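You operate a simulated robot arm through the tools that you are given. There is no shell and no other tool.

You are at the controls of a simulated robot arm. One attempt, no reset.

JOB
Test the blue-banded handset on the tester, sort it and switch off.
Fine: switch the tester on first; clamp the handset, press test once; from 70 dB it goes on the GOOD side of the tray beside the tester, else on FAULT; leave the clamp open. Where these are worked on the way, their far stop is far enough and under half their travel is too little: yellow clamp.

It is judged by the outcome, as a careful person would: the job done as asked, and still so three seconds after it is handed in. It fails if anything else is knocked over, pushed out of place, dropped, spilled or broken.

ROBOT AND FRAMES
A 7-joint arm with a two-finger gripper, fixed in place. Base frame: the origin is at the foot of the arm, x ahead of it, y to its left, z up. Lengths are in mm, angles in degrees, forces in N, time in s.
With the tool pointing down near the work surface it reaches from about 340 to 720 mm from the base axis. Its first joint turns from -66.0 to 66.0 degrees. Payload 2.45 kg.
The TCP is the grasp point between the finger pads, 26 mm short of the fingertips. In the tool frame z runs along the fingers and y along their closing line. The gripper opens to 96 mm. The gripper's body begins 69 mm behind the TCP.
Orientation is told as [roll, pitch, yaw] about the base's x, y, z axes, in that order, counted from this pose: with the fingers straight down and closing along the base's y, the tool's x points along the base's -x, its y along +y and its z along -z.

CONTROLS
- The arm moves only by the tool drive_tool. Its argument "motion" is a list that holds one entry, the list of rows, each a list of 7 numbers: the shift along the tool's x, y, z in mm, then the turn, a rotation vector about the tool's x, y, z in degrees, then the opening, from 0 (shut) to 1 (fully open). In form: [[[x, y, z, rx, ry, rz, gripper], ...]]. A call has 1 to 20 rows; each row is the pose to reach, as a shift and turn from the pose commanded when the call began, along the tool's axes at that moment. Each row takes 0.2 s and may step no farther than 50 mm and 8.6 degrees from the row before; otherwise, or with a gripper value out of range, the whole call is refused. A pose out of reach is approached as far as the arm can. The call stops where the force on the tool passes 40 N (or 10 N more than at its start, if that is more) or the arm is blocked; 0.2 s more then pass. The fingers move at their own pace and stop on an object; they squeeze with about 27 N. The grip force told is the motor's: it shows also when the fingers shut on nothing. Time passes only in rows, and 0.2 s behind the last, so rows that repeat a pose let the fingers close. The reply holds the time, the measured pose of the TCP, the force on the tool along the base axes, the opening and the grip force, in the units named above and with some noise, with the torque about the TCP (base axes, N m) and any sound that the robot's microphone picked up.
- Cameras (640 x 400 px; columns grow to the right, rows downward): "scene" is fixed at [172.9, -406.4, 1412.2]; the picture's right is [0.65, -0.76, 0.00], its down [-0.53, -0.46, -0.71] and it looks along [0.54, 0.47, -0.70] (base axes); focal length 353 px, centre (320, 200). "wrist" rides on the gripper at [82, 3, -98] in the tool frame; the picture's right is [-0.04, 1.00, 0.00], its down [-0.73, -0.03, -0.68] and it looks along [-0.68, -0.03, 0.73] (tool axes); focal length 256 px, centre (320, 200). There is no depth. A picture from a camera that has moved, and an enlarged one, comes with that camera's place and axes in the base frame and with its lens.
- grab_frame(camera): a new picture of that camera. The clock stands still meanwhile.
- close_up(camera, box): a new picture of the part [left, top, right, bottom] of that camera's present view, enlarged. The clock stands still meanwhile.
- finish_job(): hands the job in; it is judged then, once.

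Nothing tells you positions but the pictures and the camera data. Unless the task says otherwise, let go and move clear before handing in.

The tools are called after "Emit:" by a JSON object that holds its "name" and its "arguments". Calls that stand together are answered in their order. drive_tool: Moves the arm, as the interface text tells. Its arguments: {"type":"object","properties":{"motion":{"type":"array"}},"required":["motion"]} The other tools are called the same way: grab_frame (camera) takes a picture; close_up (camera, box) takes an enlarged picture of a part of a camera's view; finish_job () hands the job in.

At the start:

```text
time: 0.0
tool_pos: [324.4, -164.6, 1172.0]
orientation: [-0.1, 0.0, 0.0]
contact_force: [-0.8, 0.8, -0.4]
ft_torque: [-0.03, 0.04, -0.01]
width: 96.1
gripper_force: 0.0
```

scene: 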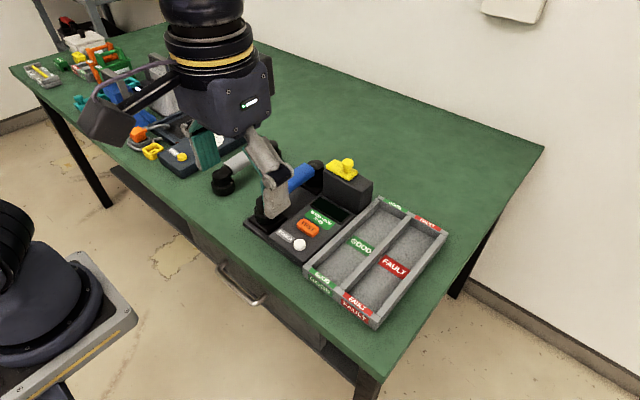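
wrist: 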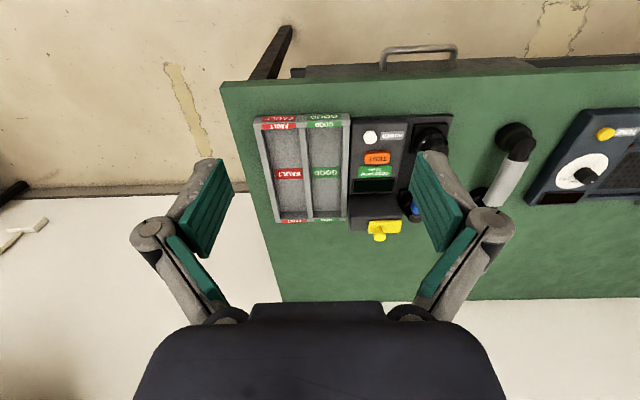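

I see a green bench with a tester (POWER, TEST, display, yellow clamp), a GOOD/FAULT tray next to it, a blue-banded handset and a grey/white-banded handset. I'll look closer before moving.

Emit:
{"name": "close_up", "arguments": {"camera": "scene", "box": [200, 130, 460, 330]}}

Emit:
{"name": "close_up", "arguments": {"camera": "wrist", "box": [230, 80, 550, 280]}}

```text
2.00 times, centred on (330, 230) of scene
camera zoom: at [172.9, -406.4, 1412.2], right [0.65, -0.76, 0.0], down [-0.53, -0.46, -0.71], along [0.54, 0.47, -0.7], focal length 706 px, centre (300, 140)
```

zoom: 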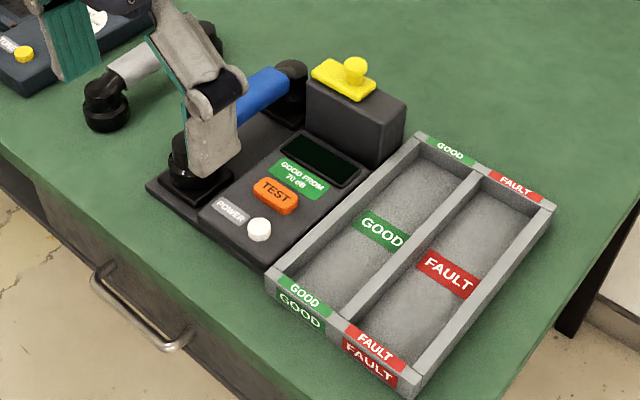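

```text
2.00 times, centred on (390, 180) of wrist
camera zoom: at [242.7, -161.6, 1271.5], right [0.04, 1.0, 0.0], down [0.73, -0.03, 0.68], along [0.68, -0.03, -0.73], focal length 512 px, centre (180, 240)
```

zoom: 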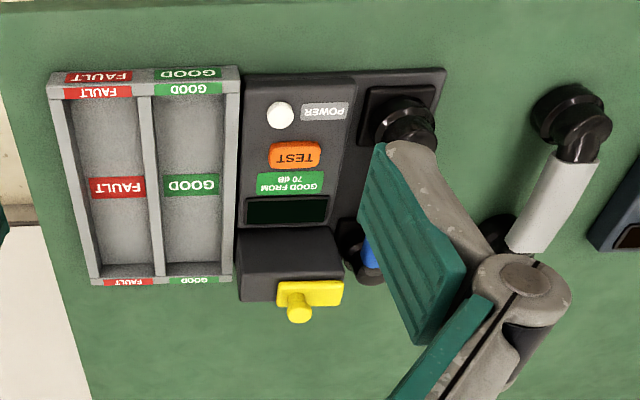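

The blue-banded handset appears to lie along x at y≈30 in the tester's cradle, the POWER button near (485,-80,846) and the clamp knob near (668,-55,926). I'll move the arm for a closer, unobstructed look.

Emit:
{"name": "drive_tool", "arguments": {"motion": [[[-15, 31, 20, 0, 0, 0, 1], [-30, 62, 40, 0, 0, 0, 1], [-45, 93, 60, 0, 0, 0, 1], [-60, 124, 80, 0, 0, 0, 1], [-75, 155, 100, 0, 0, 0, 1], [-75, 155, 100, 0, 0, 0, 1]]]}}

Emit:
{"name": "grab_frame", "arguments": {"camera": "wrist"}}

Emit:
{"name": "grab_frame", "arguments": {"camera": "scene"}}

```text
time: 1.4
tool_pos: [402.1, -8.0, 1072.6]
orientation: [0.0, 0.0, -0.1]
contact_force: [0.4, 0.8, -0.3]
ft_torque: [-0.01, -0.01, -0.03]
width: 95.8
gripper_force: 0.0
```

```text
taken
camera wrist: at [318.8, -5.3, 1170.7], right [0.04, 1.0, 0.0], down [0.73, -0.03, 0.68], along [0.68, -0.03, -0.73], focal length 256 px, centre (320, 200)
```

wrist: 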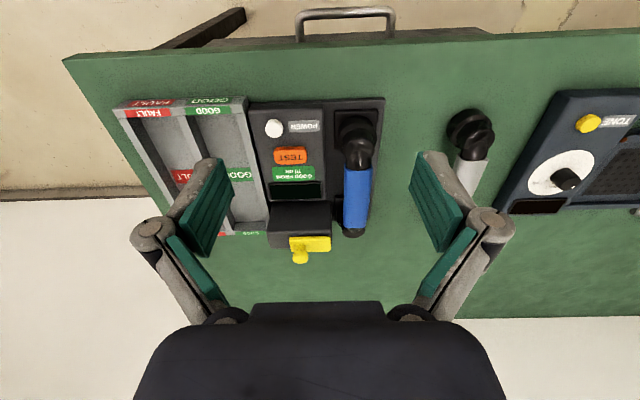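

```text
taken
```

scene: 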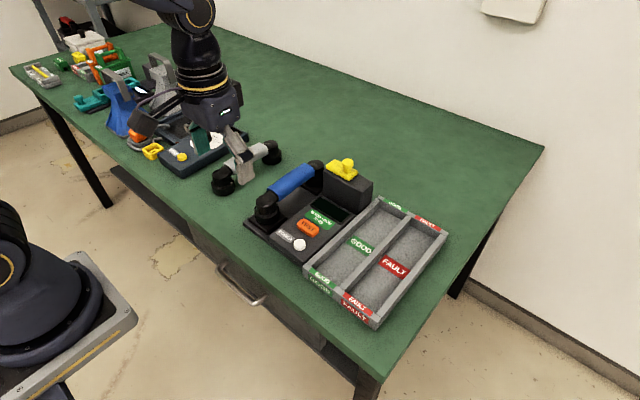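

Emit:
{"name": "close_up", "arguments": {"camera": "scene", "box": [230, 140, 390, 240]}}

Emit:
{"name": "close_up", "arguments": {"camera": "wrist", "box": [230, 90, 430, 275]}}

Emit:
{"name": "close_up", "arguments": {"camera": "scene", "box": [240, 180, 400, 280]}}

```text
4.00 times, centred on (310, 190) of scene
camera zoom: at [172.9, -406.4, 1412.2], right [0.65, -0.76, 0.0], down [-0.53, -0.46, -0.71], along [0.54, 0.47, -0.7], focal length 1412 px, centre (360, 240)
```

zoom: 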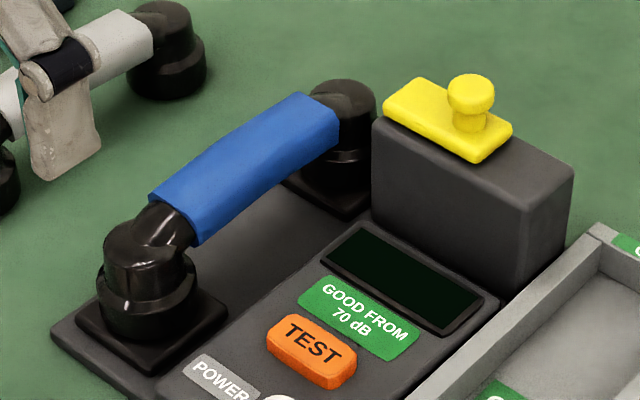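

```text
2.16 times, centred on (330, 182) of wrist
camera zoom: at [318.8, -5.3, 1170.7], right [0.04, 1.0, 0.0], down [0.73, -0.03, 0.68], along [0.68, -0.03, -0.73], focal length 554 px, centre (298, 238)
```

zoom: 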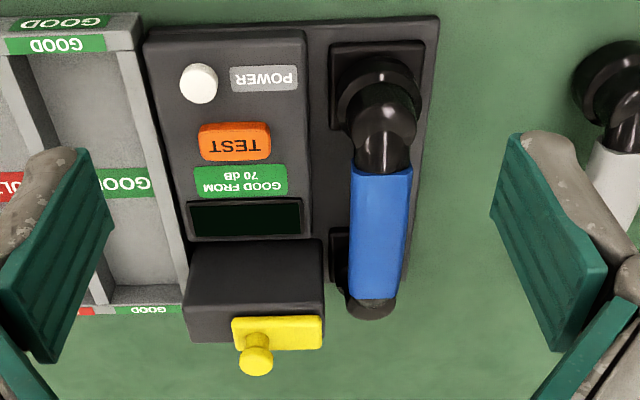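

```text
4.00 times, centred on (320, 230) of scene
camera zoom: at [172.9, -406.4, 1412.2], right [0.65, -0.76, 0.0], down [-0.53, -0.46, -0.71], along [0.54, 0.47, -0.7], focal length 1412 px, centre (320, 80)
```

zoom: 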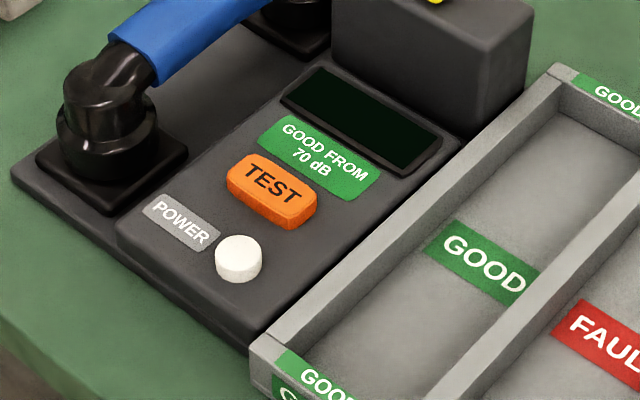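

The handset is seated in the cradle (band centre ≈ (588,41,882)); the yellow clamp plate sits on the box, evidently sliding in +y over the earpiece. I'll close the fingers and move above the POWER button at ≈(486,-78,844).

Emit:
{"name": "drive_tool", "arguments": {"motion": [[[-17, -14, 30, 0, 0, 0, 0], [-34, -28, 60, 0, 0, 0, 0], [-51, -42, 90, 0, 0, 0, 0], [-68, -56, 120, 0, 0, 0, 0], [-85, -69, 157, 0, 0, 0, 0], [-85, -69, 157, 0, 0, 0, 0], [-85, -69, 157, 0, 0, 0, 0]]]}}

Emit:
{"name": "grab_frame", "arguments": {"camera": "wrist"}}

Emit:
{"name": "close_up", "arguments": {"camera": "scene", "box": [220, 130, 420, 280]}}

```text
time: 3.0
tool_pos: [486.3, -77.5, 916.6]
orientation: [0.0, 0.0, 0.0]
contact_force: [-0.3, 0.0, -0.6]
ft_torque: [0.01, 0.03, 0.03]
width: 0.0
gripper_force: 26.5
```

```text
taken
camera wrist: at [405.9, -73.6, 1014.6], right [0.04, 1.0, 0.0], down [0.73, -0.03, 0.68], along [0.68, -0.03, -0.73], focal length 256 px, centre (320, 200)
```

wrist: 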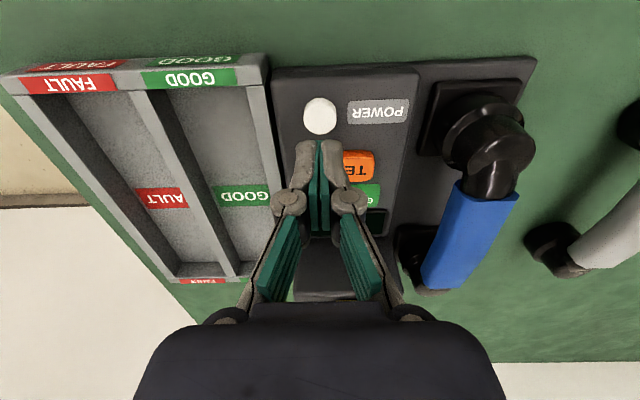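

```text
2.67 times, centred on (320, 205) of scene
camera zoom: at [172.9, -406.4, 1412.2], right [0.65, -0.76, 0.0], down [-0.53, -0.46, -0.71], along [0.54, 0.47, -0.7], focal length 941 px, centre (320, 187)
```

zoom: 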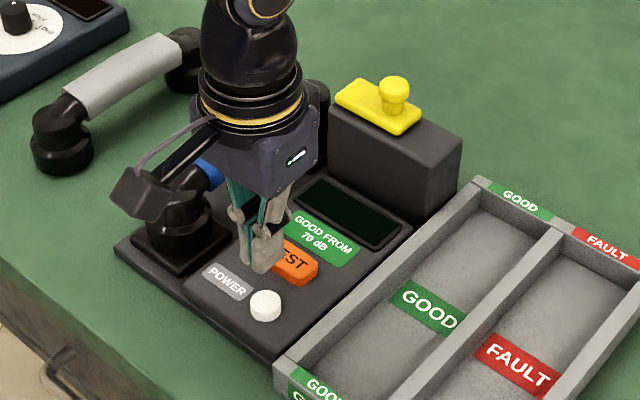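

Positions agree: the button is right below the fingers. Lowering until just touching, in small steps.

Emit:
{"name": "drive_tool", "arguments": {"motion": [[[0, 0, 20, 0, 0, 0, 0], [0, 0, 36, 0, 0, 0, 0], [0, 0, 40, 0, 0, 0, 0], [0, 0, 42, 0, 0, 0, 0], [0, 0, 44, 0, 0, 0, 0]]]}}

Emit:
{"name": "close_up", "arguments": {"camera": "wrist", "box": [240, 60, 440, 200]}}

Emit:
{"name": "close_up", "arguments": {"camera": "scene", "box": [240, 160, 400, 260]}}

```text
time: 4.2
tool_pos: [486.2, -77.9, 871.6]
orientation: [0.0, 0.0, 0.0]
contact_force: [-0.1, -0.4, 0.2]
ft_torque: [-0.02, 0.03, 0.04]
width: 0.0
gripper_force: 27.4
```

```text
2.86 times, centred on (340, 130) of wrist
camera zoom: at [403.2, -75.0, 970.4], right [0.04, 1.0, 0.0], down [0.73, -0.03, 0.68], along [0.68, -0.03, -0.73], focal length 731 px, centre (263, 400)
```

zoom: 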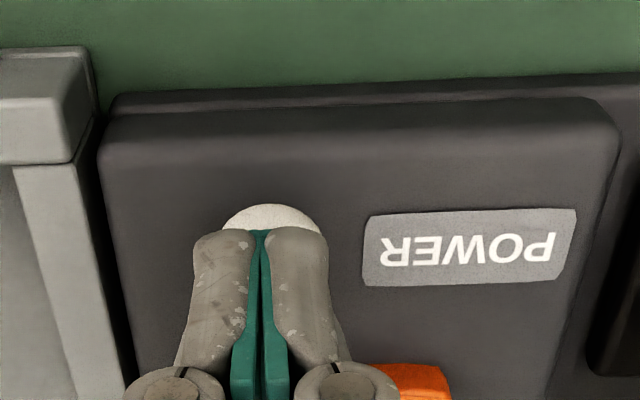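

```text
4.00 times, centred on (320, 210) of scene
camera zoom: at [172.9, -406.4, 1412.2], right [0.65, -0.76, 0.0], down [-0.53, -0.46, -0.71], along [0.54, 0.47, -0.7], focal length 1412 px, centre (320, 160)
```

zoom: 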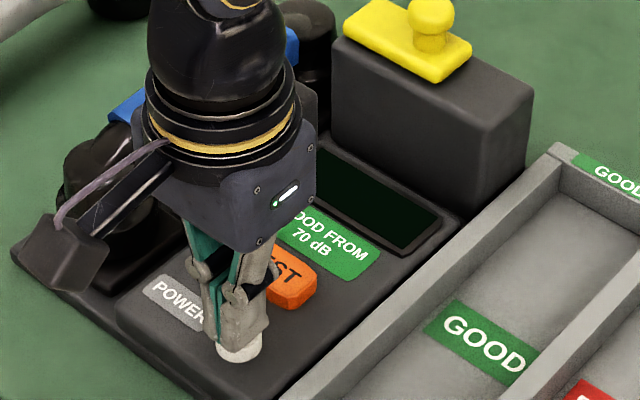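

The fingertips sit right over the button without contact yet. Pressing down gently.

Emit:
{"name": "drive_tool", "arguments": {"motion": [[[2, 0, 1, 0, 0, 0, 0], [2, 0, 2, 0, 0, 0, 0], [2, 0, 3, 0, 0, 0, 0], [2, 0, 4, 0, 0, 0, 0]]]}}

Emit:
{"name": "close_up", "arguments": {"camera": "scene", "box": [240, 160, 400, 260]}}

```text
time: 5.2
tool_pos: [483.0, -78.5, 867.9]
orientation: [0.0, 0.1, 0.0]
contact_force: [0.4, 0.4, 0.0]
ft_torque: [0.02, -0.01, -0.01]
width: 0.0
gripper_force: 27.0
```

```text
4.00 times, centred on (320, 210) of scene
camera zoom: at [172.9, -406.4, 1412.2], right [0.65, -0.76, 0.0], down [-0.53, -0.46, -0.71], along [0.54, 0.47, -0.7], focal length 1412 px, centre (320, 160)
```

zoom: 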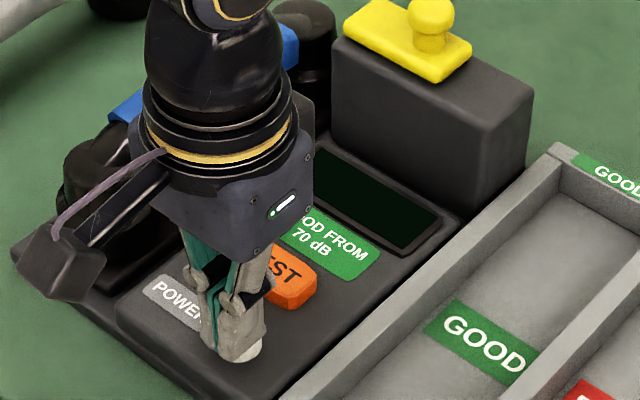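

No contact yet at tip z≈842. I'll continue down in 1 mm steps.

Emit:
{"name": "drive_tool", "arguments": {"motion": [[[0, 0, 1, 0, 0, 0, 0], [0, 0, 2, 0, 0, 0, 0], [0, 0, 3, 0, 0, 0, 0], [0, 0, 4, 0, 0, 0, 0]]]}}

Emit:
{"name": "close_up", "arguments": {"camera": "scene", "box": [240, 160, 400, 260]}}

```text
time: 6.2
tool_pos: [482.4, -78.8, 863.7]
orientation: [0.0, 0.0, 0.0]
contact_force: [-1.5, -0.8, 1.1]
ft_torque: [-0.02, 0.0, -0.01]
width: 6.3
gripper_force: 28.3
heard: click
```

```text
4.00 times, centred on (320, 210) of scene
camera zoom: at [172.9, -406.4, 1412.2], right [0.65, -0.76, 0.0], down [-0.53, -0.46, -0.71], along [0.54, 0.47, -0.7], focal length 1412 px, centre (320, 160)
```

zoom: 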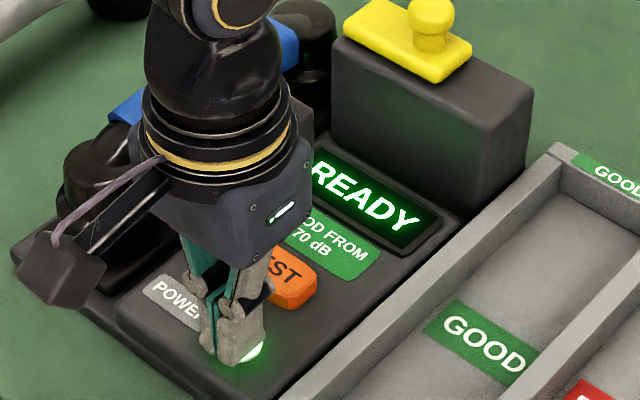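

Click heard and the display reads READY: the tester is on. I retract straight up, open the fingers and move toward the clamp for a close look.

Emit:
{"name": "drive_tool", "arguments": {"motion": [[[0, 0, -40, 0, 0, 0, 0], [0, 0, -80, 0, 0, 0, 0], [0, 0, -126, 0, 0, 0, 0], [-40, 9, -136, 0, 0, 0, 0.5], [-80, 18, -136, 0, 0, 0, 0.5], [-100, 25, -136, 0, 0, 0, 0.5], [-100, 25, -136, 0, 0, 0, 0.5]]]}}

Emit:
{"name": "grab_frame", "arguments": {"camera": "wrist"}}

Emit:
{"name": "close_up", "arguments": {"camera": "scene", "box": [240, 130, 400, 230]}}

```text
time: 7.8
tool_pos: [580.8, -52.3, 998.7]
orientation: [0.0, 0.0, 0.1]
contact_force: [0.1, 0.3, -0.1]
ft_torque: [0.01, -0.02, 0.0]
width: 48.1
gripper_force: 0.0
```

```text
taken
camera wrist: at [499.7, -49.6, 1098.0], right [0.04, 1.0, 0.0], down [0.73, -0.03, 0.68], along [0.68, -0.03, -0.73], focal length 256 px, centre (320, 200)
```

wrist: 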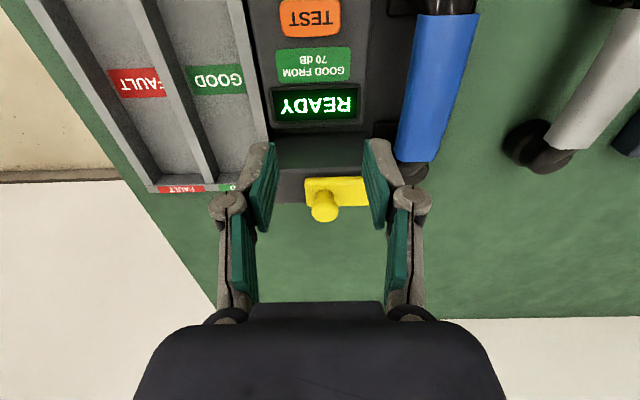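

```text
4.00 times, centred on (320, 180) of scene
camera zoom: at [172.9, -406.4, 1412.2], right [0.65, -0.76, 0.0], down [-0.53, -0.46, -0.71], along [0.54, 0.47, -0.7], focal length 1412 px, centre (320, 280)
```

zoom: 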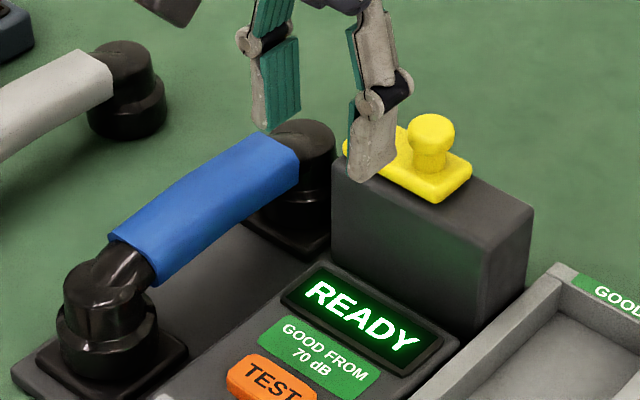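

Knob is at ≈(668,-54,927). I'll go above it with the fingers straddling it in y, then check the alignment.

Emit:
{"name": "drive_tool", "arguments": {"motion": [[[-30, -1, 0, 0, 0, 0, 0.6], [-60, -2, 0, 0, 0, 0, 0.6], [-87, -2, 0, 0, 0, 0, 0.6], [-87, -2, 22, 0, 0, 0, 0.6], [-87, -2, 22, 0, 0, 0, 0.6]]]}}

Emit:
{"name": "grab_frame", "arguments": {"camera": "wrist"}}

Emit:
{"name": "close_up", "arguments": {"camera": "scene", "box": [260, 120, 400, 220]}}

```text
time: 9.0
tool_pos: [668.8, -57.1, 977.3]
orientation: [-0.1, -0.1, 0.1]
contact_force: [-0.9, -0.2, -0.6]
ft_torque: [0.01, 0.01, 0.06]
width: 57.5
gripper_force: 0.1
```

```text
taken
camera wrist: at [586.9, -53.5, 1076.1], right [0.04, 1.0, 0.0], down [0.73, -0.03, 0.68], along [0.68, -0.03, -0.73], focal length 256 px, centre (320, 200)
```

wrist: 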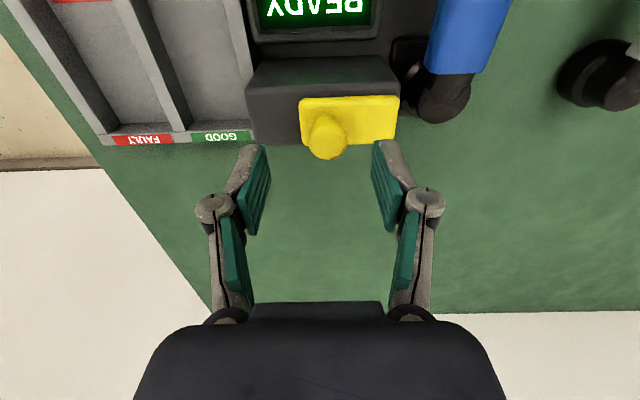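

```text
4.00 times, centred on (330, 170) of scene
camera zoom: at [172.9, -406.4, 1412.2], right [0.65, -0.76, 0.0], down [-0.53, -0.46, -0.71], along [0.54, 0.47, -0.7], focal length 1412 px, centre (280, 320)
```

zoom: 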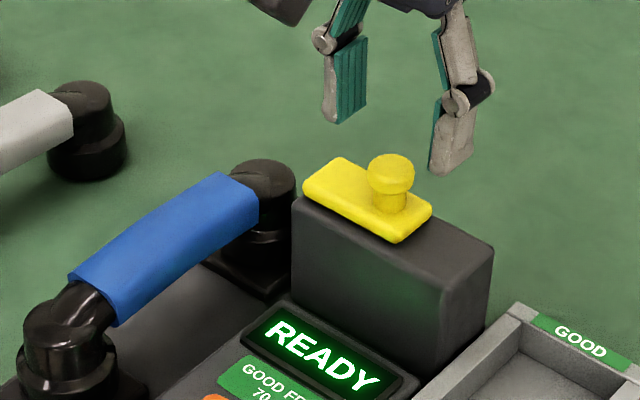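

Aligned; the knob is between the fingers at ≈(667,-53). I'll shift 3 mm in +y and lower to straddle the knob, tips staying above the plate.

Emit:
{"name": "drive_tool", "arguments": {"motion": [[[0, 3, 15, 0, 0, 0, 0.6], [0, 3, 28, 0, 0, 0, 0.6], [0, 3, 36, 0, 0, 0, 0.6], [0, 3, 41, 0, 0, 0, 0.6]]]}}

Emit:
{"name": "close_up", "arguments": {"camera": "wrist", "box": [200, 60, 440, 240]}}

Emit:
{"name": "close_up", "arguments": {"camera": "scene", "box": [280, 130, 400, 210]}}

```text
time: 10.0
tool_pos: [668.8, -52.2, 936.9]
orientation: [0.0, 0.0, 0.0]
contact_force: [0.9, 1.2, -0.3]
ft_torque: [-0.01, 0.02, 0.0]
width: 57.6
gripper_force: 0.0
```

```text
2.22 times, centred on (320, 150) of wrist
camera zoom: at [587.0, -49.5, 1036.4], right [0.04, 1.0, 0.0], down [0.73, -0.03, 0.68], along [0.68, -0.03, -0.73], focal length 569 px, centre (320, 311)
```

zoom: 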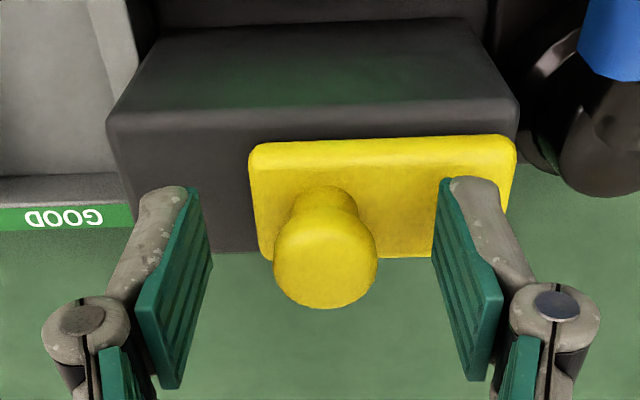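

```text
5.00 times, centred on (340, 170) of scene
camera zoom: at [172.9, -406.4, 1412.2], right [0.65, -0.76, 0.0], down [-0.53, -0.46, -0.71], along [0.54, 0.47, -0.7], focal length 1765 px, centre (220, 350)
```

zoom: 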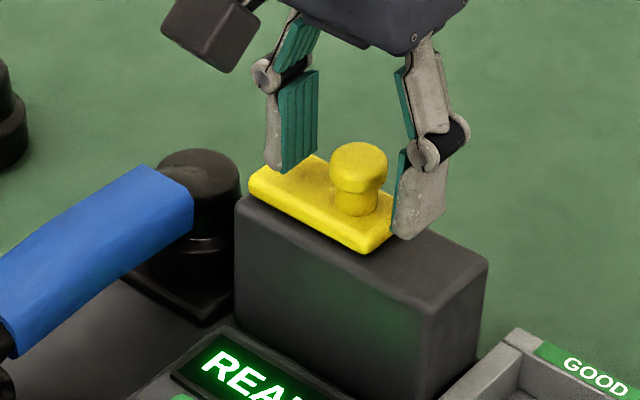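

Both fingers straddle the knob well. Closing on it.

Emit:
{"name": "drive_tool", "arguments": {"motion": [[[0, 0, 0, 0, 0, 0, 0.1], [0, 0, 0, 0, 0, 0, 0.1], [0, 0, 0, 0, 0, 0, 0.1], [0, 0, 0, 0, 0, 0, 0.1]]]}}

Emit:
{"name": "close_up", "arguments": {"camera": "scene", "box": [280, 130, 400, 210]}}

```text
time: 11.0
tool_pos: [668.5, -51.5, 938.5]
orientation: [0.1, 0.0, 0.0]
contact_force: [-1.2, 4.9, -0.6]
ft_torque: [0.1, 0.04, 0.07]
width: 24.9
gripper_force: 44.7
```

```text
5.00 times, centred on (340, 170) of scene
camera zoom: at [172.9, -406.3, 1412.3], right [0.65, -0.76, 0.0], down [-0.53, -0.46, -0.71], along [0.54, 0.47, -0.7], focal length 1765 px, centre (220, 350)
```

zoom: 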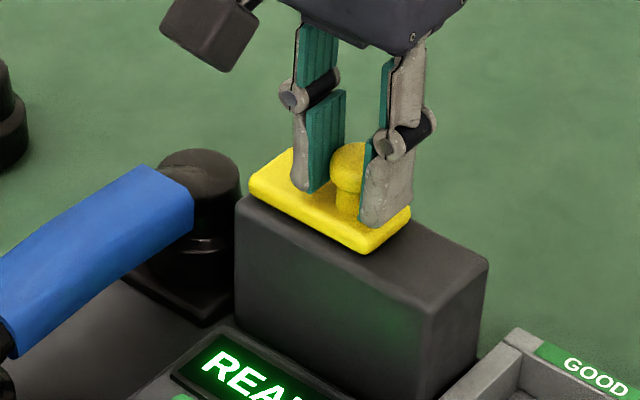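

The knob is gripped (width 24.9 mm). I'll slide it a little in +y to test the direction.

Emit:
{"name": "drive_tool", "arguments": {"motion": [[[0, 3, 0, 0, 0, 0, 0.1], [0, 6, 0, 0, 0, 0, 0.1], [0, 9, 0, 0, 0, 0, 0.1], [0, 12, 0, 0, 0, 0, 0.1]]]}}

Emit:
{"name": "close_up", "arguments": {"camera": "scene", "box": [280, 130, 400, 210]}}

Emit:
{"name": "close_up", "arguments": {"camera": "wrist", "box": [200, 60, 440, 240]}}

```text
time: 12.0
tool_pos: [669.5, -41.1, 937.2]
orientation: [0.0, 0.3, -0.1]
contact_force: [-16.6, 0.1, 12.6]
ft_torque: [-0.07, 0.39, 0.05]
width: 25.0
gripper_force: 44.9
```

```text
5.00 times, centred on (340, 170) of scene
camera zoom: at [172.2, -406.4, 1412.3], right [0.65, -0.76, 0.0], down [-0.53, -0.46, -0.72], along [0.54, 0.47, -0.7], focal length 1765 px, centre (220, 350)
```

zoom: 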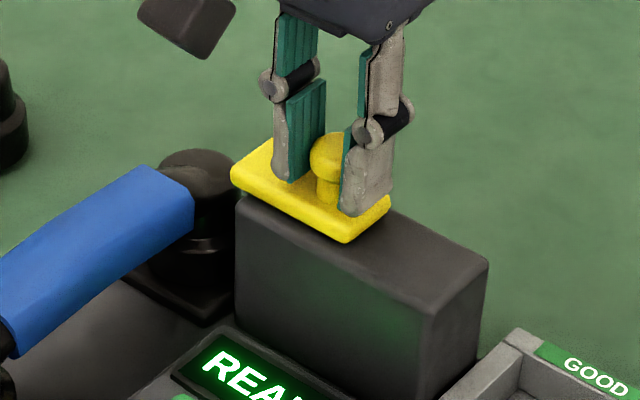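

```text
2.22 times, centred on (320, 150) of wrist
camera zoom: at [587.4, -37.1, 1036.6], right [0.04, 1.0, 0.0], down [0.74, -0.03, 0.68], along [0.68, -0.03, -0.74], focal length 569 px, centre (320, 311)
```

zoom: 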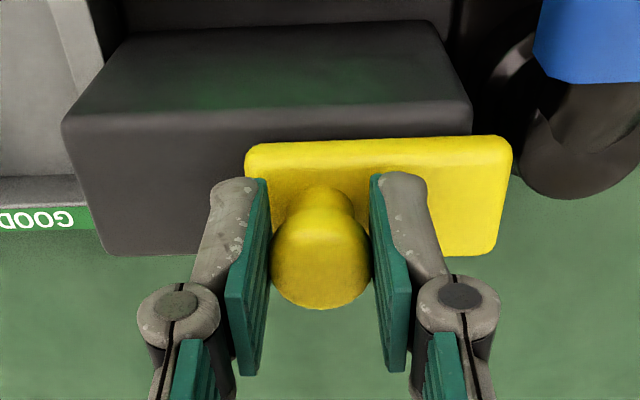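

The clamp slides in +y as expected, with a little side load from my grip. I'll loosen the grip slightly and push with the -y finger so it isn't strained.

Emit:
{"name": "drive_tool", "arguments": {"motion": [[[0, 0, -1, 0, 0, 0, 0.34], [0, 4, -1, 0, 0, 0, 0.34], [0, 8, -1, 0, 0, 0, 0.34], [0, 12, -1, 0, 0, 0, 0.34], [0, 16, -1, 0, 0, 0, 0.34], [0, 20, -1, 0, 0, 0, 0.34]]]}}

Emit:
{"name": "close_up", "arguments": {"camera": "scene", "box": [280, 130, 400, 210]}}

Emit:
{"name": "close_up", "arguments": {"camera": "wrist", "box": [200, 60, 440, 240]}}

```text
time: 13.4
tool_pos: [670.0, -21.1, 937.8]
orientation: [-0.1, 0.0, 0.0]
contact_force: [-0.2, -0.4, 0.2]
ft_torque: [-0.01, -0.01, 0.01]
width: 32.9
gripper_force: 0.1
```

```text
5.00 times, centred on (340, 170) of scene
camera zoom: at [172.9, -406.4, 1412.2], right [0.65, -0.76, 0.0], down [-0.53, -0.46, -0.71], along [0.54, 0.47, -0.7], focal length 1765 px, centre (220, 350)
```

zoom: 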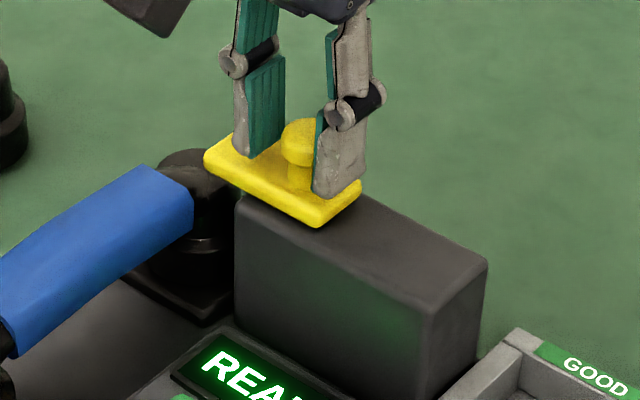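

```text
2.22 times, centred on (320, 150) of wrist
camera zoom: at [588.4, -17.4, 1036.7], right [0.04, 1.0, 0.0], down [0.73, -0.03, 0.68], along [0.68, -0.03, -0.73], focal length 569 px, centre (320, 311)
```

zoom: 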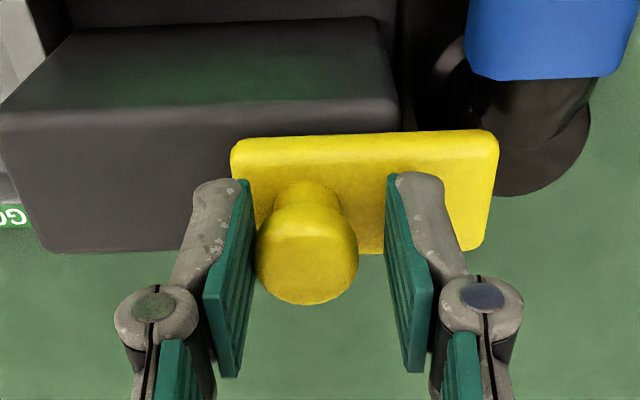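

Sliding freely; continuing in +y toward the far stop in small steps.

Emit:
{"name": "drive_tool", "arguments": {"motion": [[[0, 3, 0, 0, 0, 0, 0.34], [0, 6, 0, 0, 0, 0, 0.34], [0, 9, 0, 0, 0, 0, 0.34], [0, 12, 0, 0, 0, 0, 0.34], [0, 15, 0, 0, 0, 0, 0.34], [0, 18, 0, 0, 0, 0, 0.34], [0, 21, 0, 0, 0, 0, 0.34]]]}}

Emit:
{"name": "close_up", "arguments": {"camera": "scene", "box": [280, 130, 400, 210]}}

Emit:
{"name": "close_up", "arguments": {"camera": "wrist", "box": [200, 60, 440, 240]}}

```text
time: 15.0
tool_pos: [670.2, -0.2, 938.6]
orientation: [0.0, 0.0, 0.0]
contact_force: [-0.1, 0.4, -0.7]
ft_torque: [0.01, 0.0, 0.01]
width: 32.5
gripper_force: 0.1
```

```text
5.00 times, centred on (340, 170) of scene
camera zoom: at [172.9, -406.4, 1412.2], right [0.65, -0.76, 0.0], down [-0.53, -0.46, -0.71], along [0.54, 0.47, -0.7], focal length 1765 px, centre (220, 350)
```

zoom: 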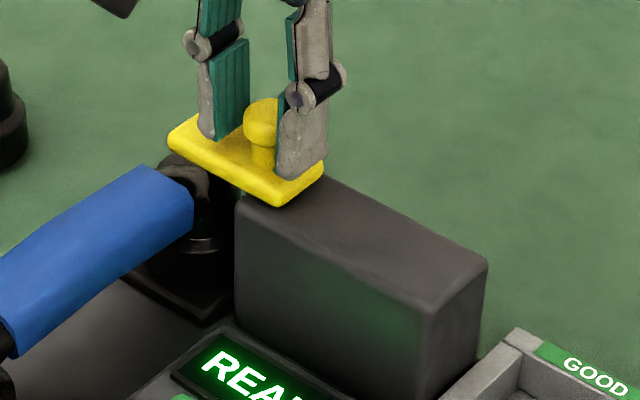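

```text
2.22 times, centred on (320, 150) of wrist
camera zoom: at [587.9, 3.3, 1036.5], right [0.04, 1.0, 0.0], down [0.73, -0.03, 0.68], along [0.68, -0.03, -0.73], focal length 569 px, centre (320, 311)
```

zoom: 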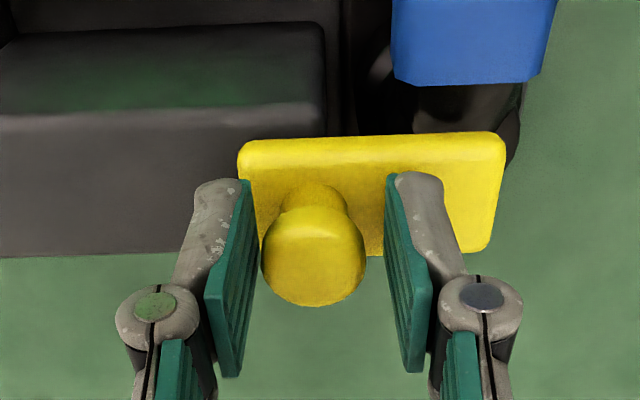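

Still moving without resistance; plate is now covering the earpiece. Continuing to the stop.

Emit:
{"name": "drive_tool", "arguments": {"motion": [[[0, 2, 0, 0, 0, 0, 0.34], [0, 4, 0, 0, 0, 0, 0.34], [0, 6, 0, 0, 0, 0, 0.34], [0, 8, 0, 0, 0, 0, 0.34], [0, 10, 0, 0, 0, 0, 0.34], [0, 12, 0, 0, 0, 0, 0.34]]]}}

Emit:
{"name": "close_up", "arguments": {"camera": "scene", "box": [280, 130, 400, 210]}}

Emit:
{"name": "close_up", "arguments": {"camera": "wrist", "box": [200, 60, 440, 240]}}

```text
time: 16.4
tool_pos: [670.2, 9.4, 936.0]
orientation: [-0.3, 0.1, -0.1]
contact_force: [2.0, -22.0, -11.3]
ft_torque: [-0.11, -0.08, -0.07]
width: 45.6
gripper_force: 10.3
```

```text
5.00 times, centred on (340, 170) of scene
camera zoom: at [173.1, -407.0, 1412.0], right [0.65, -0.76, 0.0], down [-0.53, -0.46, -0.71], along [0.54, 0.47, -0.7], focal length 1765 px, centre (220, 350)
```

zoom: 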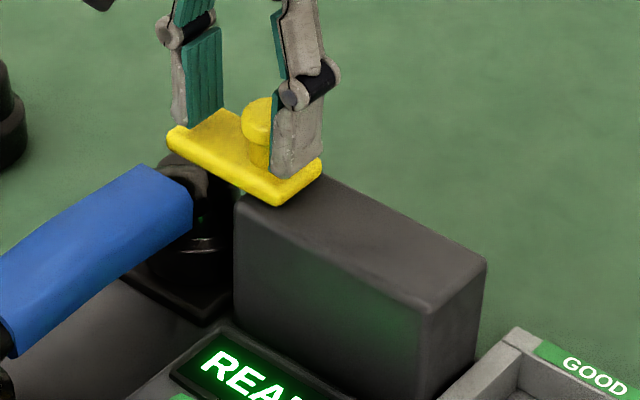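

```text
2.22 times, centred on (320, 150) of wrist
camera zoom: at [587.5, 12.8, 1035.3], right [0.04, 1.0, 0.0], down [0.73, -0.03, 0.68], along [0.68, -0.03, -0.74], focal length 569 px, centre (320, 311)
```

zoom: 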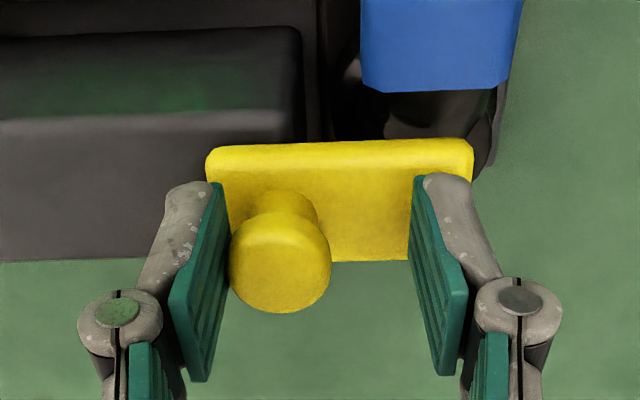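

Far stop reached (22 N, knob has travelled ≈53 mm and the plate covers the earpiece). I'll back off, open, and rise clear, then look.

Emit:
{"name": "drive_tool", "arguments": {"motion": [[[0, -4, 0, 0, 0, 0, 0.5], [0, -10, -1, 0, 0, 0, 0.6], [0, -11, -1, 0, 0, 0, 0.6], [0, -11, -15, 0, 0, 0, 0.6], [0, -11, -45, 0, 0, 0, 0.6], [0, -11, -80, 0, 0, 0, 0.6], [30, -11, -80, 0, 0, 0, 0.3]]]}}

Emit:
{"name": "close_up", "arguments": {"camera": "scene", "box": [240, 130, 400, 230]}}

Emit:
{"name": "grab_frame", "arguments": {"camera": "wrist"}}

```text
time: 18.0
tool_pos: [640.4, 3.0, 1017.6]
orientation: [0.0, 0.0, 0.1]
contact_force: [0.4, 0.2, 0.1]
ft_torque: [0.05, 0.01, 0.02]
width: 28.6
gripper_force: 0.1
```

```text
4.00 times, centred on (320, 180) of scene
camera zoom: at [172.9, -406.4, 1412.2], right [0.65, -0.76, 0.0], down [-0.53, -0.46, -0.71], along [0.54, 0.47, -0.7], focal length 1412 px, centre (320, 280)
```

zoom: 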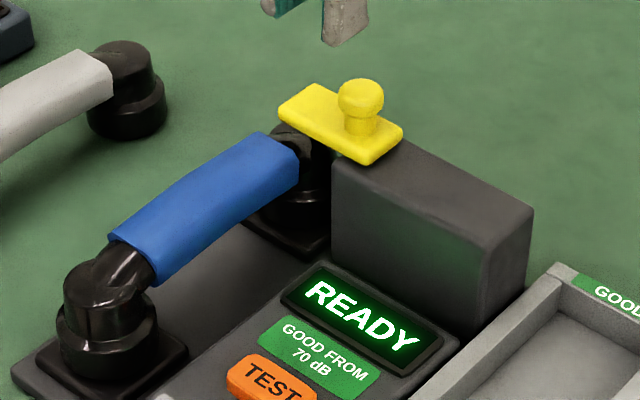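

```text
taken
camera wrist: at [557.7, 6.5, 1116.0], right [0.04, 1.0, 0.0], down [0.73, -0.03, 0.68], along [0.68, -0.03, -0.73], focal length 256 px, centre (320, 200)
```

wrist: 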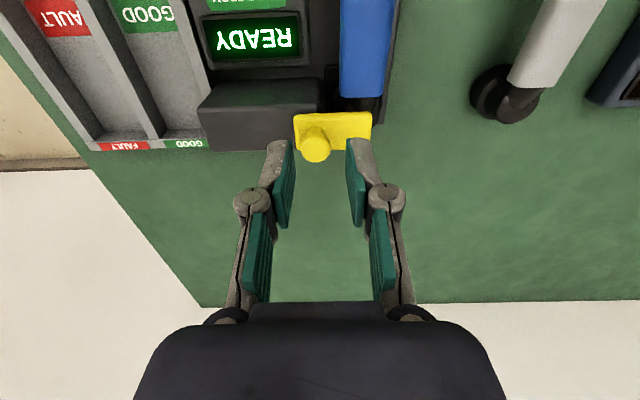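

Clamp is closed over the earpiece, display still READY. Now moving over the TEST button at ≈(532,-60,844) with fingers closed.

Emit:
{"name": "drive_tool", "arguments": {"motion": [[[36, -21, 0, 0, 0, 0, 0], [72, -42, 0, 0, 0, 0, 0], [109, -63, 0, 0, 0, 0, 0], [109, -63, 45, 0, 0, 0, 0], [109, -63, 90, 0, 0, 0, 0], [109, -63, 115, 0, 0, 0, 0], [109, -63, 115, 0, 0, 0, 0]]]}}

Emit:
{"name": "grab_frame", "arguments": {"camera": "wrist"}}

Emit:
{"name": "close_up", "arguments": {"camera": "scene", "box": [240, 160, 400, 260]}}

```text
time: 19.6
tool_pos: [527.7, -61.6, 902.7]
orientation: [0.1, 0.0, -0.1]
contact_force: [0.5, 0.4, -0.1]
ft_torque: [0.01, 0.01, -0.01]
width: 0.0
gripper_force: 27.1
```

```text
taken
camera wrist: at [446.0, -57.7, 1000.8], right [0.04, 1.0, 0.0], down [0.73, -0.03, 0.68], along [0.68, -0.03, -0.73], focal length 256 px, centre (320, 200)
```

wrist: 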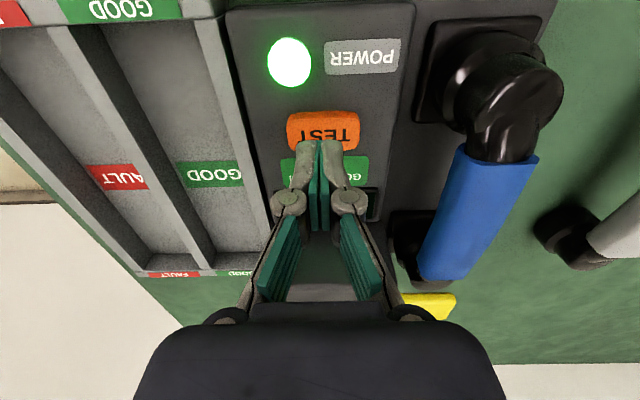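

```text
4.00 times, centred on (320, 210) of scene
camera zoom: at [172.9, -406.4, 1412.2], right [0.65, -0.76, 0.0], down [-0.53, -0.46, -0.71], along [0.54, 0.47, -0.7], focal length 1412 px, centre (320, 160)
```

zoom: 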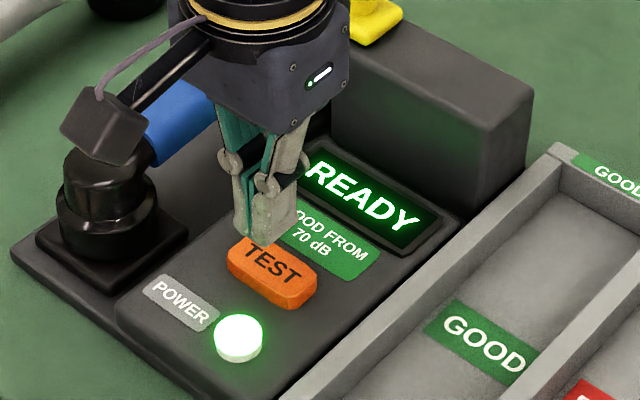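

Fingers are centred over TEST. Lowering to just above, then pressing once in 1 mm steps.

Emit:
{"name": "drive_tool", "arguments": {"motion": [[[-1, 1, 14, 0, 0, 0, 0], [-1, 1, 26, 0, 0, 0, 0], [-1, 1, 30, 0, 0, 0, 0], [-1, 1, 32, 0, 0, 0, 0]]]}}

Emit:
{"name": "close_up", "arguments": {"camera": "scene", "box": [240, 160, 400, 260]}}

```text
time: 20.6
tool_pos: [530.7, -61.5, 870.8]
orientation: [0.0, 0.0, 0.0]
contact_force: [-0.4, -0.3, 0.0]
ft_torque: [-0.03, 0.0, 0.0]
width: 0.1
gripper_force: 26.7
```

```text
4.00 times, centred on (320, 210) of scene
camera zoom: at [172.9, -406.4, 1412.2], right [0.65, -0.76, 0.0], down [-0.53, -0.46, -0.71], along [0.54, 0.47, -0.7], focal length 1412 px, centre (320, 160)
```

zoom: 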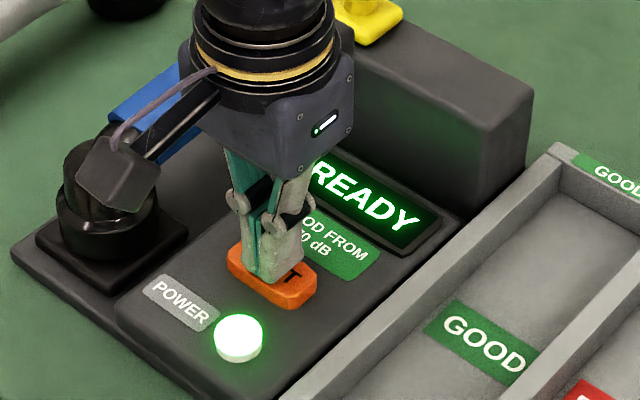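

Emit:
{"name": "drive_tool", "arguments": {"motion": [[[0, 0, 1, 0, 0, 0, 0], [0, 0, 2, 0, 0, 0, 0], [0, 0, 3, 0, 0, 0, 0]]]}}

Emit:
{"name": "close_up", "arguments": {"camera": "scene", "box": [240, 160, 400, 260]}}

```text
time: 21.4
tool_pos: [531.8, -60.8, 868.3]
orientation: [-0.1, 0.0, 0.0]
contact_force: [-1.3, -0.9, 0.2]
ft_torque: [0.01, 0.02, -0.03]
width: 0.0
gripper_force: 26.4
```

```text
4.00 times, centred on (320, 210) of scene
camera zoom: at [172.9, -406.4, 1412.2], right [0.65, -0.76, 0.0], down [-0.53, -0.46, -0.71], along [0.54, 0.47, -0.7], focal length 1412 px, centre (320, 160)
```

zoom: 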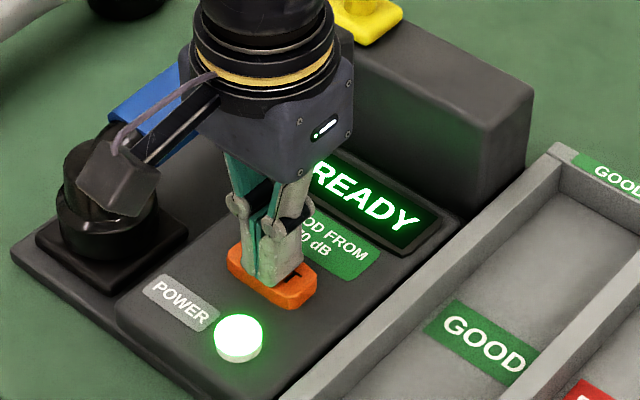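

Emit:
{"name": "drive_tool", "arguments": {"motion": [[[0, 0, 1, 0, 0, 0, 0], [0, 0, 2, 0, 0, 0, 0], [0, 0, 3, 0, 0, 0, 0]]]}}

Emit:
{"name": "close_up", "arguments": {"camera": "scene", "box": [240, 160, 400, 260]}}

```text
time: 22.2
tool_pos: [532.3, -61.0, 863.8]
orientation: [0.0, 0.0, 0.0]
contact_force: [-0.4, -1.0, -0.1]
ft_torque: [-0.03, 0.0, 0.01]
width: 5.9
gripper_force: 28.3
```

```text
4.00 times, centred on (320, 210) of scene
camera zoom: at [172.9, -406.4, 1412.2], right [0.65, -0.76, 0.0], down [-0.53, -0.46, -0.71], along [0.54, 0.47, -0.7], focal length 1412 px, centre (320, 160)
```

zoom: 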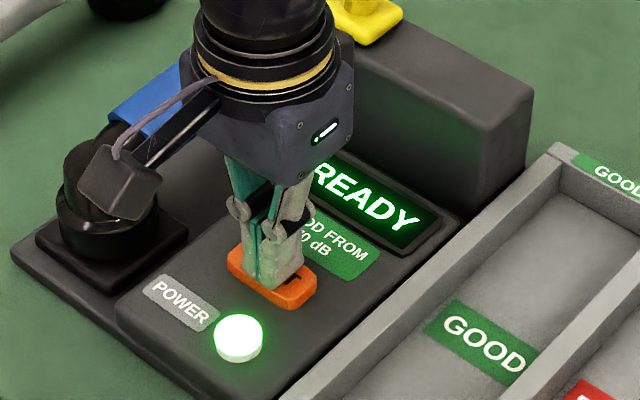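

In contact but no click yet. Pressing slightly further.

Emit:
{"name": "drive_tool", "arguments": {"motion": [[[0, 0, 1, 0, 0, 0, 0], [0, 0, 2, 0, 0, 0, 0]]]}}

Emit:
{"name": "close_up", "arguments": {"camera": "scene", "box": [240, 160, 400, 260]}}

```text
time: 22.8
tool_pos: [532.7, -61.3, 863.7]
orientation: [-0.1, 0.0, 0.0]
contact_force: [0.8, 0.3, 2.1]
ft_torque: [0.0, 0.01, -0.01]
width: 6.0
gripper_force: 29.0
heard: click
```

```text
4.00 times, centred on (320, 210) of scene
camera zoom: at [172.9, -406.4, 1412.2], right [0.65, -0.76, 0.0], down [-0.53, -0.46, -0.71], along [0.54, 0.47, -0.7], focal length 1412 px, centre (320, 160)
```

zoom: 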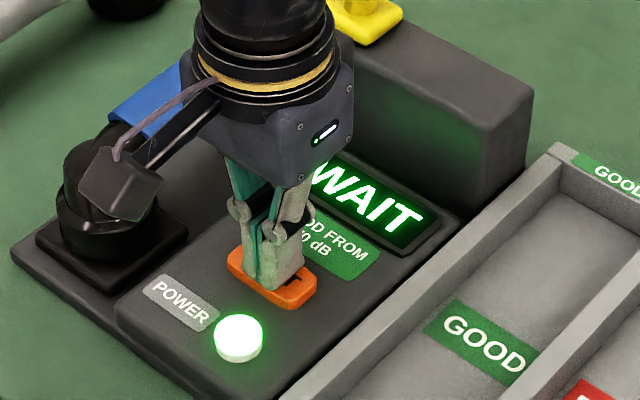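

TEST clicked once and the display reads WAIT. I retract straight up and move aside so the display is visible.

Emit:
{"name": "drive_tool", "arguments": {"motion": [[[0, 0, -30, 0, 0, 0, 0], [0, 0, -70, 0, 0, 0, 0], [0, 0, -110, 0, 0, 0, 0], [0, 0, -146, 0, 0, 0, 0], [0, 0, -150, 0, 0, 0, 0.3], [0, 0, -150, 0, 0, 0, 0.3], [0, 0, -150, 0, 0, 0, 0.3]]]}}

Emit:
{"name": "close_up", "arguments": {"camera": "scene", "box": [240, 160, 400, 260]}}

Emit:
{"name": "grab_frame", "arguments": {"camera": "wrist"}}

```text
time: 24.4
tool_pos: [533.1, -60.5, 1012.5]
orientation: [0.1, 0.0, 0.0]
contact_force: [-0.7, 0.0, -0.3]
ft_torque: [0.02, 0.01, 0.02]
width: 28.9
gripper_force: 0.2
```

```text
4.00 times, centred on (320, 210) of scene
camera zoom: at [172.9, -406.4, 1412.2], right [0.65, -0.76, 0.0], down [-0.53, -0.46, -0.71], along [0.54, 0.47, -0.7], focal length 1412 px, centre (320, 160)
```

zoom: 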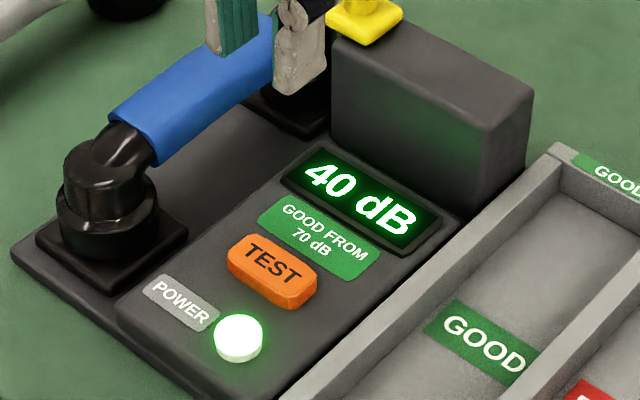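

```text
taken
camera wrist: at [450.9, -56.7, 1110.3], right [0.04, 1.0, 0.0], down [0.73, -0.03, 0.68], along [0.68, -0.03, -0.73], focal length 256 px, centre (320, 200)
```

wrist: 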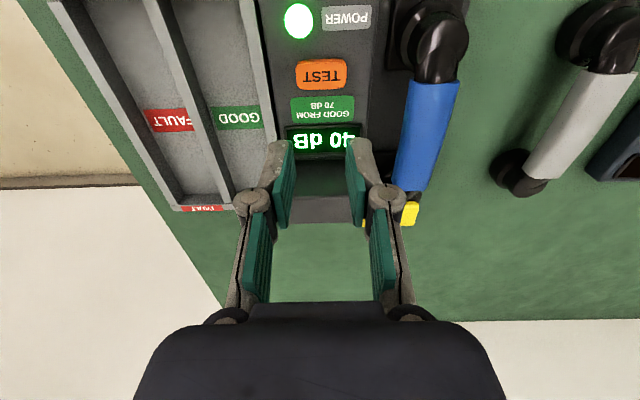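

The display shows 40 dB. I'll let a couple of seconds pass to make sure it's settled, not still climbing.

Emit:
{"name": "drive_tool", "arguments": {"motion": [[[0, 0, 0, 0, 0, 0, 0.6], [0, 0, 0, 0, 0, 0, 0.6], [0, 0, 0, 0, 0, 0, 0.6], [0, 0, 0, 0, 0, 0, 0.6], [0, 0, 0, 0, 0, 0, 0.6], [0, 0, 0, 0, 0, 0, 0.6], [0, 0, 0, 0, 0, 0, 0.6], [0, 0, 0, 0, 0, 0, 0.6], [0, 0, 0, 0, 0, 0, 0.6], [0, 0, 0, 0, 0, 0, 0.6]]]}}

Emit:
{"name": "close_up", "arguments": {"camera": "scene", "box": [240, 160, 400, 260]}}

```text
time: 26.6
tool_pos: [533.0, -60.6, 1010.5]
orientation: [0.0, 0.0, 0.1]
contact_force: [0.4, 0.3, 0.6]
ft_torque: [0.0, -0.04, -0.04]
width: 57.8
gripper_force: 0.1
```

```text
4.00 times, centred on (320, 210) of scene
camera zoom: at [172.9, -406.4, 1412.2], right [0.65, -0.76, 0.0], down [-0.53, -0.46, -0.71], along [0.54, 0.47, -0.7], focal length 1412 px, centre (320, 160)
```

zoom: 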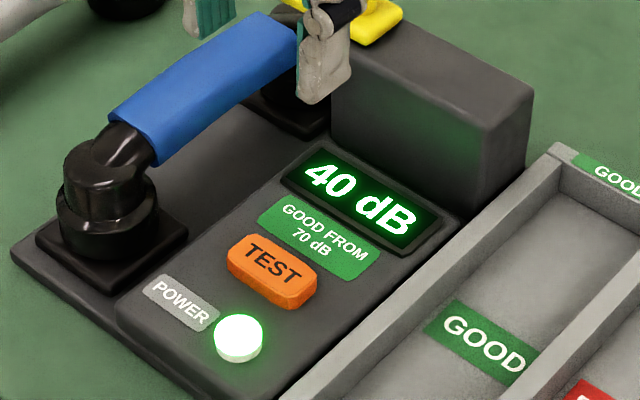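

Settled at 40 dB (<70) → FAULT. Next I open the clamp: go above the knob, now at ≈(669,0), fingers straddling.

Emit:
{"name": "drive_tool", "arguments": {"motion": [[[-34, 15, 0, 0, 0, 0, 0.6], [-68, 30, 0, 0, 0, 0, 0.6], [-102, 45, 0, 0, 0, 0, 0.6], [-136, 60, 0, 0, 0, 0, 0.6], [-136, 60, 33, 0, 0, 0, 0.6], [-136, 60, 33, 0, 0, 0, 0.6]]]}}

Emit:
{"name": "grab_frame", "arguments": {"camera": "wrist"}}

Emit:
{"name": "close_up", "arguments": {"camera": "scene", "box": [260, 120, 400, 220]}}

```text
time: 28.0
tool_pos: [665.3, 0.5, 980.5]
orientation: [-0.1, 0.0, 0.0]
contact_force: [-0.3, 0.8, -0.3]
ft_torque: [-0.03, 0.01, 0.03]
width: 57.6
gripper_force: 0.0
```

```text
taken
camera wrist: at [585.0, 2.8, 1078.4], right [0.04, 1.0, 0.0], down [0.73, -0.03, 0.68], along [0.68, -0.03, -0.73], focal length 256 px, centre (320, 200)
```

wrist: 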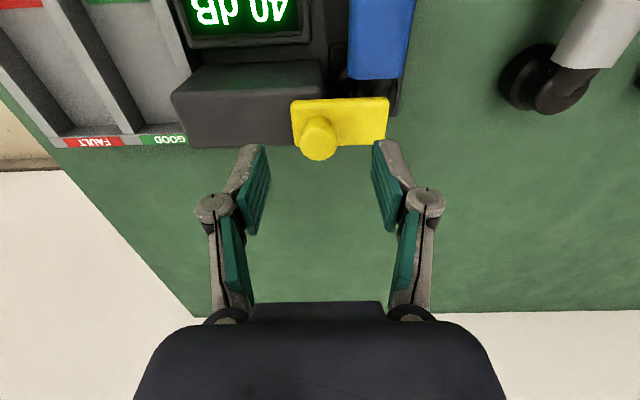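

```text
4.00 times, centred on (330, 170) of scene
camera zoom: at [172.9, -406.4, 1412.2], right [0.65, -0.76, 0.0], down [-0.53, -0.46, -0.71], along [0.54, 0.47, -0.7], focal length 1412 px, centre (280, 320)
```

zoom: 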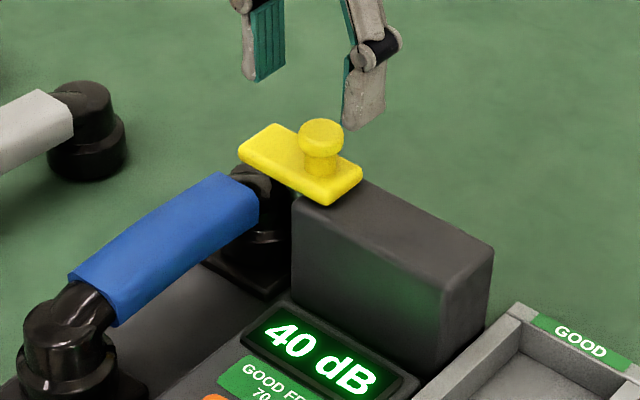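

Knob at ≈(669,-2). Lowering around it and then pushing it back in -y.

Emit:
{"name": "drive_tool", "arguments": {"motion": [[[-4, -1, 15, 0, 0, 0, 0.6], [-4, -1, 30, 0, 0, 0, 0.6], [-4, -1, 43, 0, 0, 0, 0.6], [-4, -1, 43, 0, 0, 0, 0.34], [-4, -1, 43, 0, 0, 0, 0.34], [-4, -1, 43, 0, 0, 0, 0.34]]]}}

Emit:
{"name": "close_up", "arguments": {"camera": "wrist", "box": [200, 60, 440, 240]}}

```text
time: 29.4
tool_pos: [671.0, -1.7, 937.1]
orientation: [0.1, 0.1, 0.0]
contact_force: [-0.4, -0.5, 0.3]
ft_torque: [0.0, 0.04, 0.02]
width: 32.5
gripper_force: 0.0
```

```text
2.22 times, centred on (320, 150) of wrist
camera zoom: at [590.5, 1.8, 1035.9], right [0.04, 1.0, 0.0], down [0.73, -0.03, 0.68], along [0.68, -0.03, -0.73], focal length 569 px, centre (320, 311)
```

zoom: 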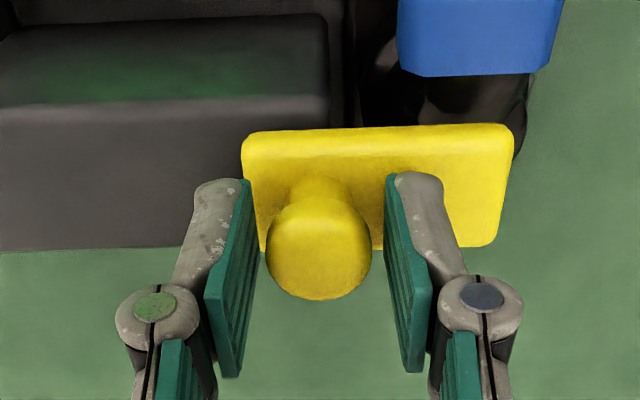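

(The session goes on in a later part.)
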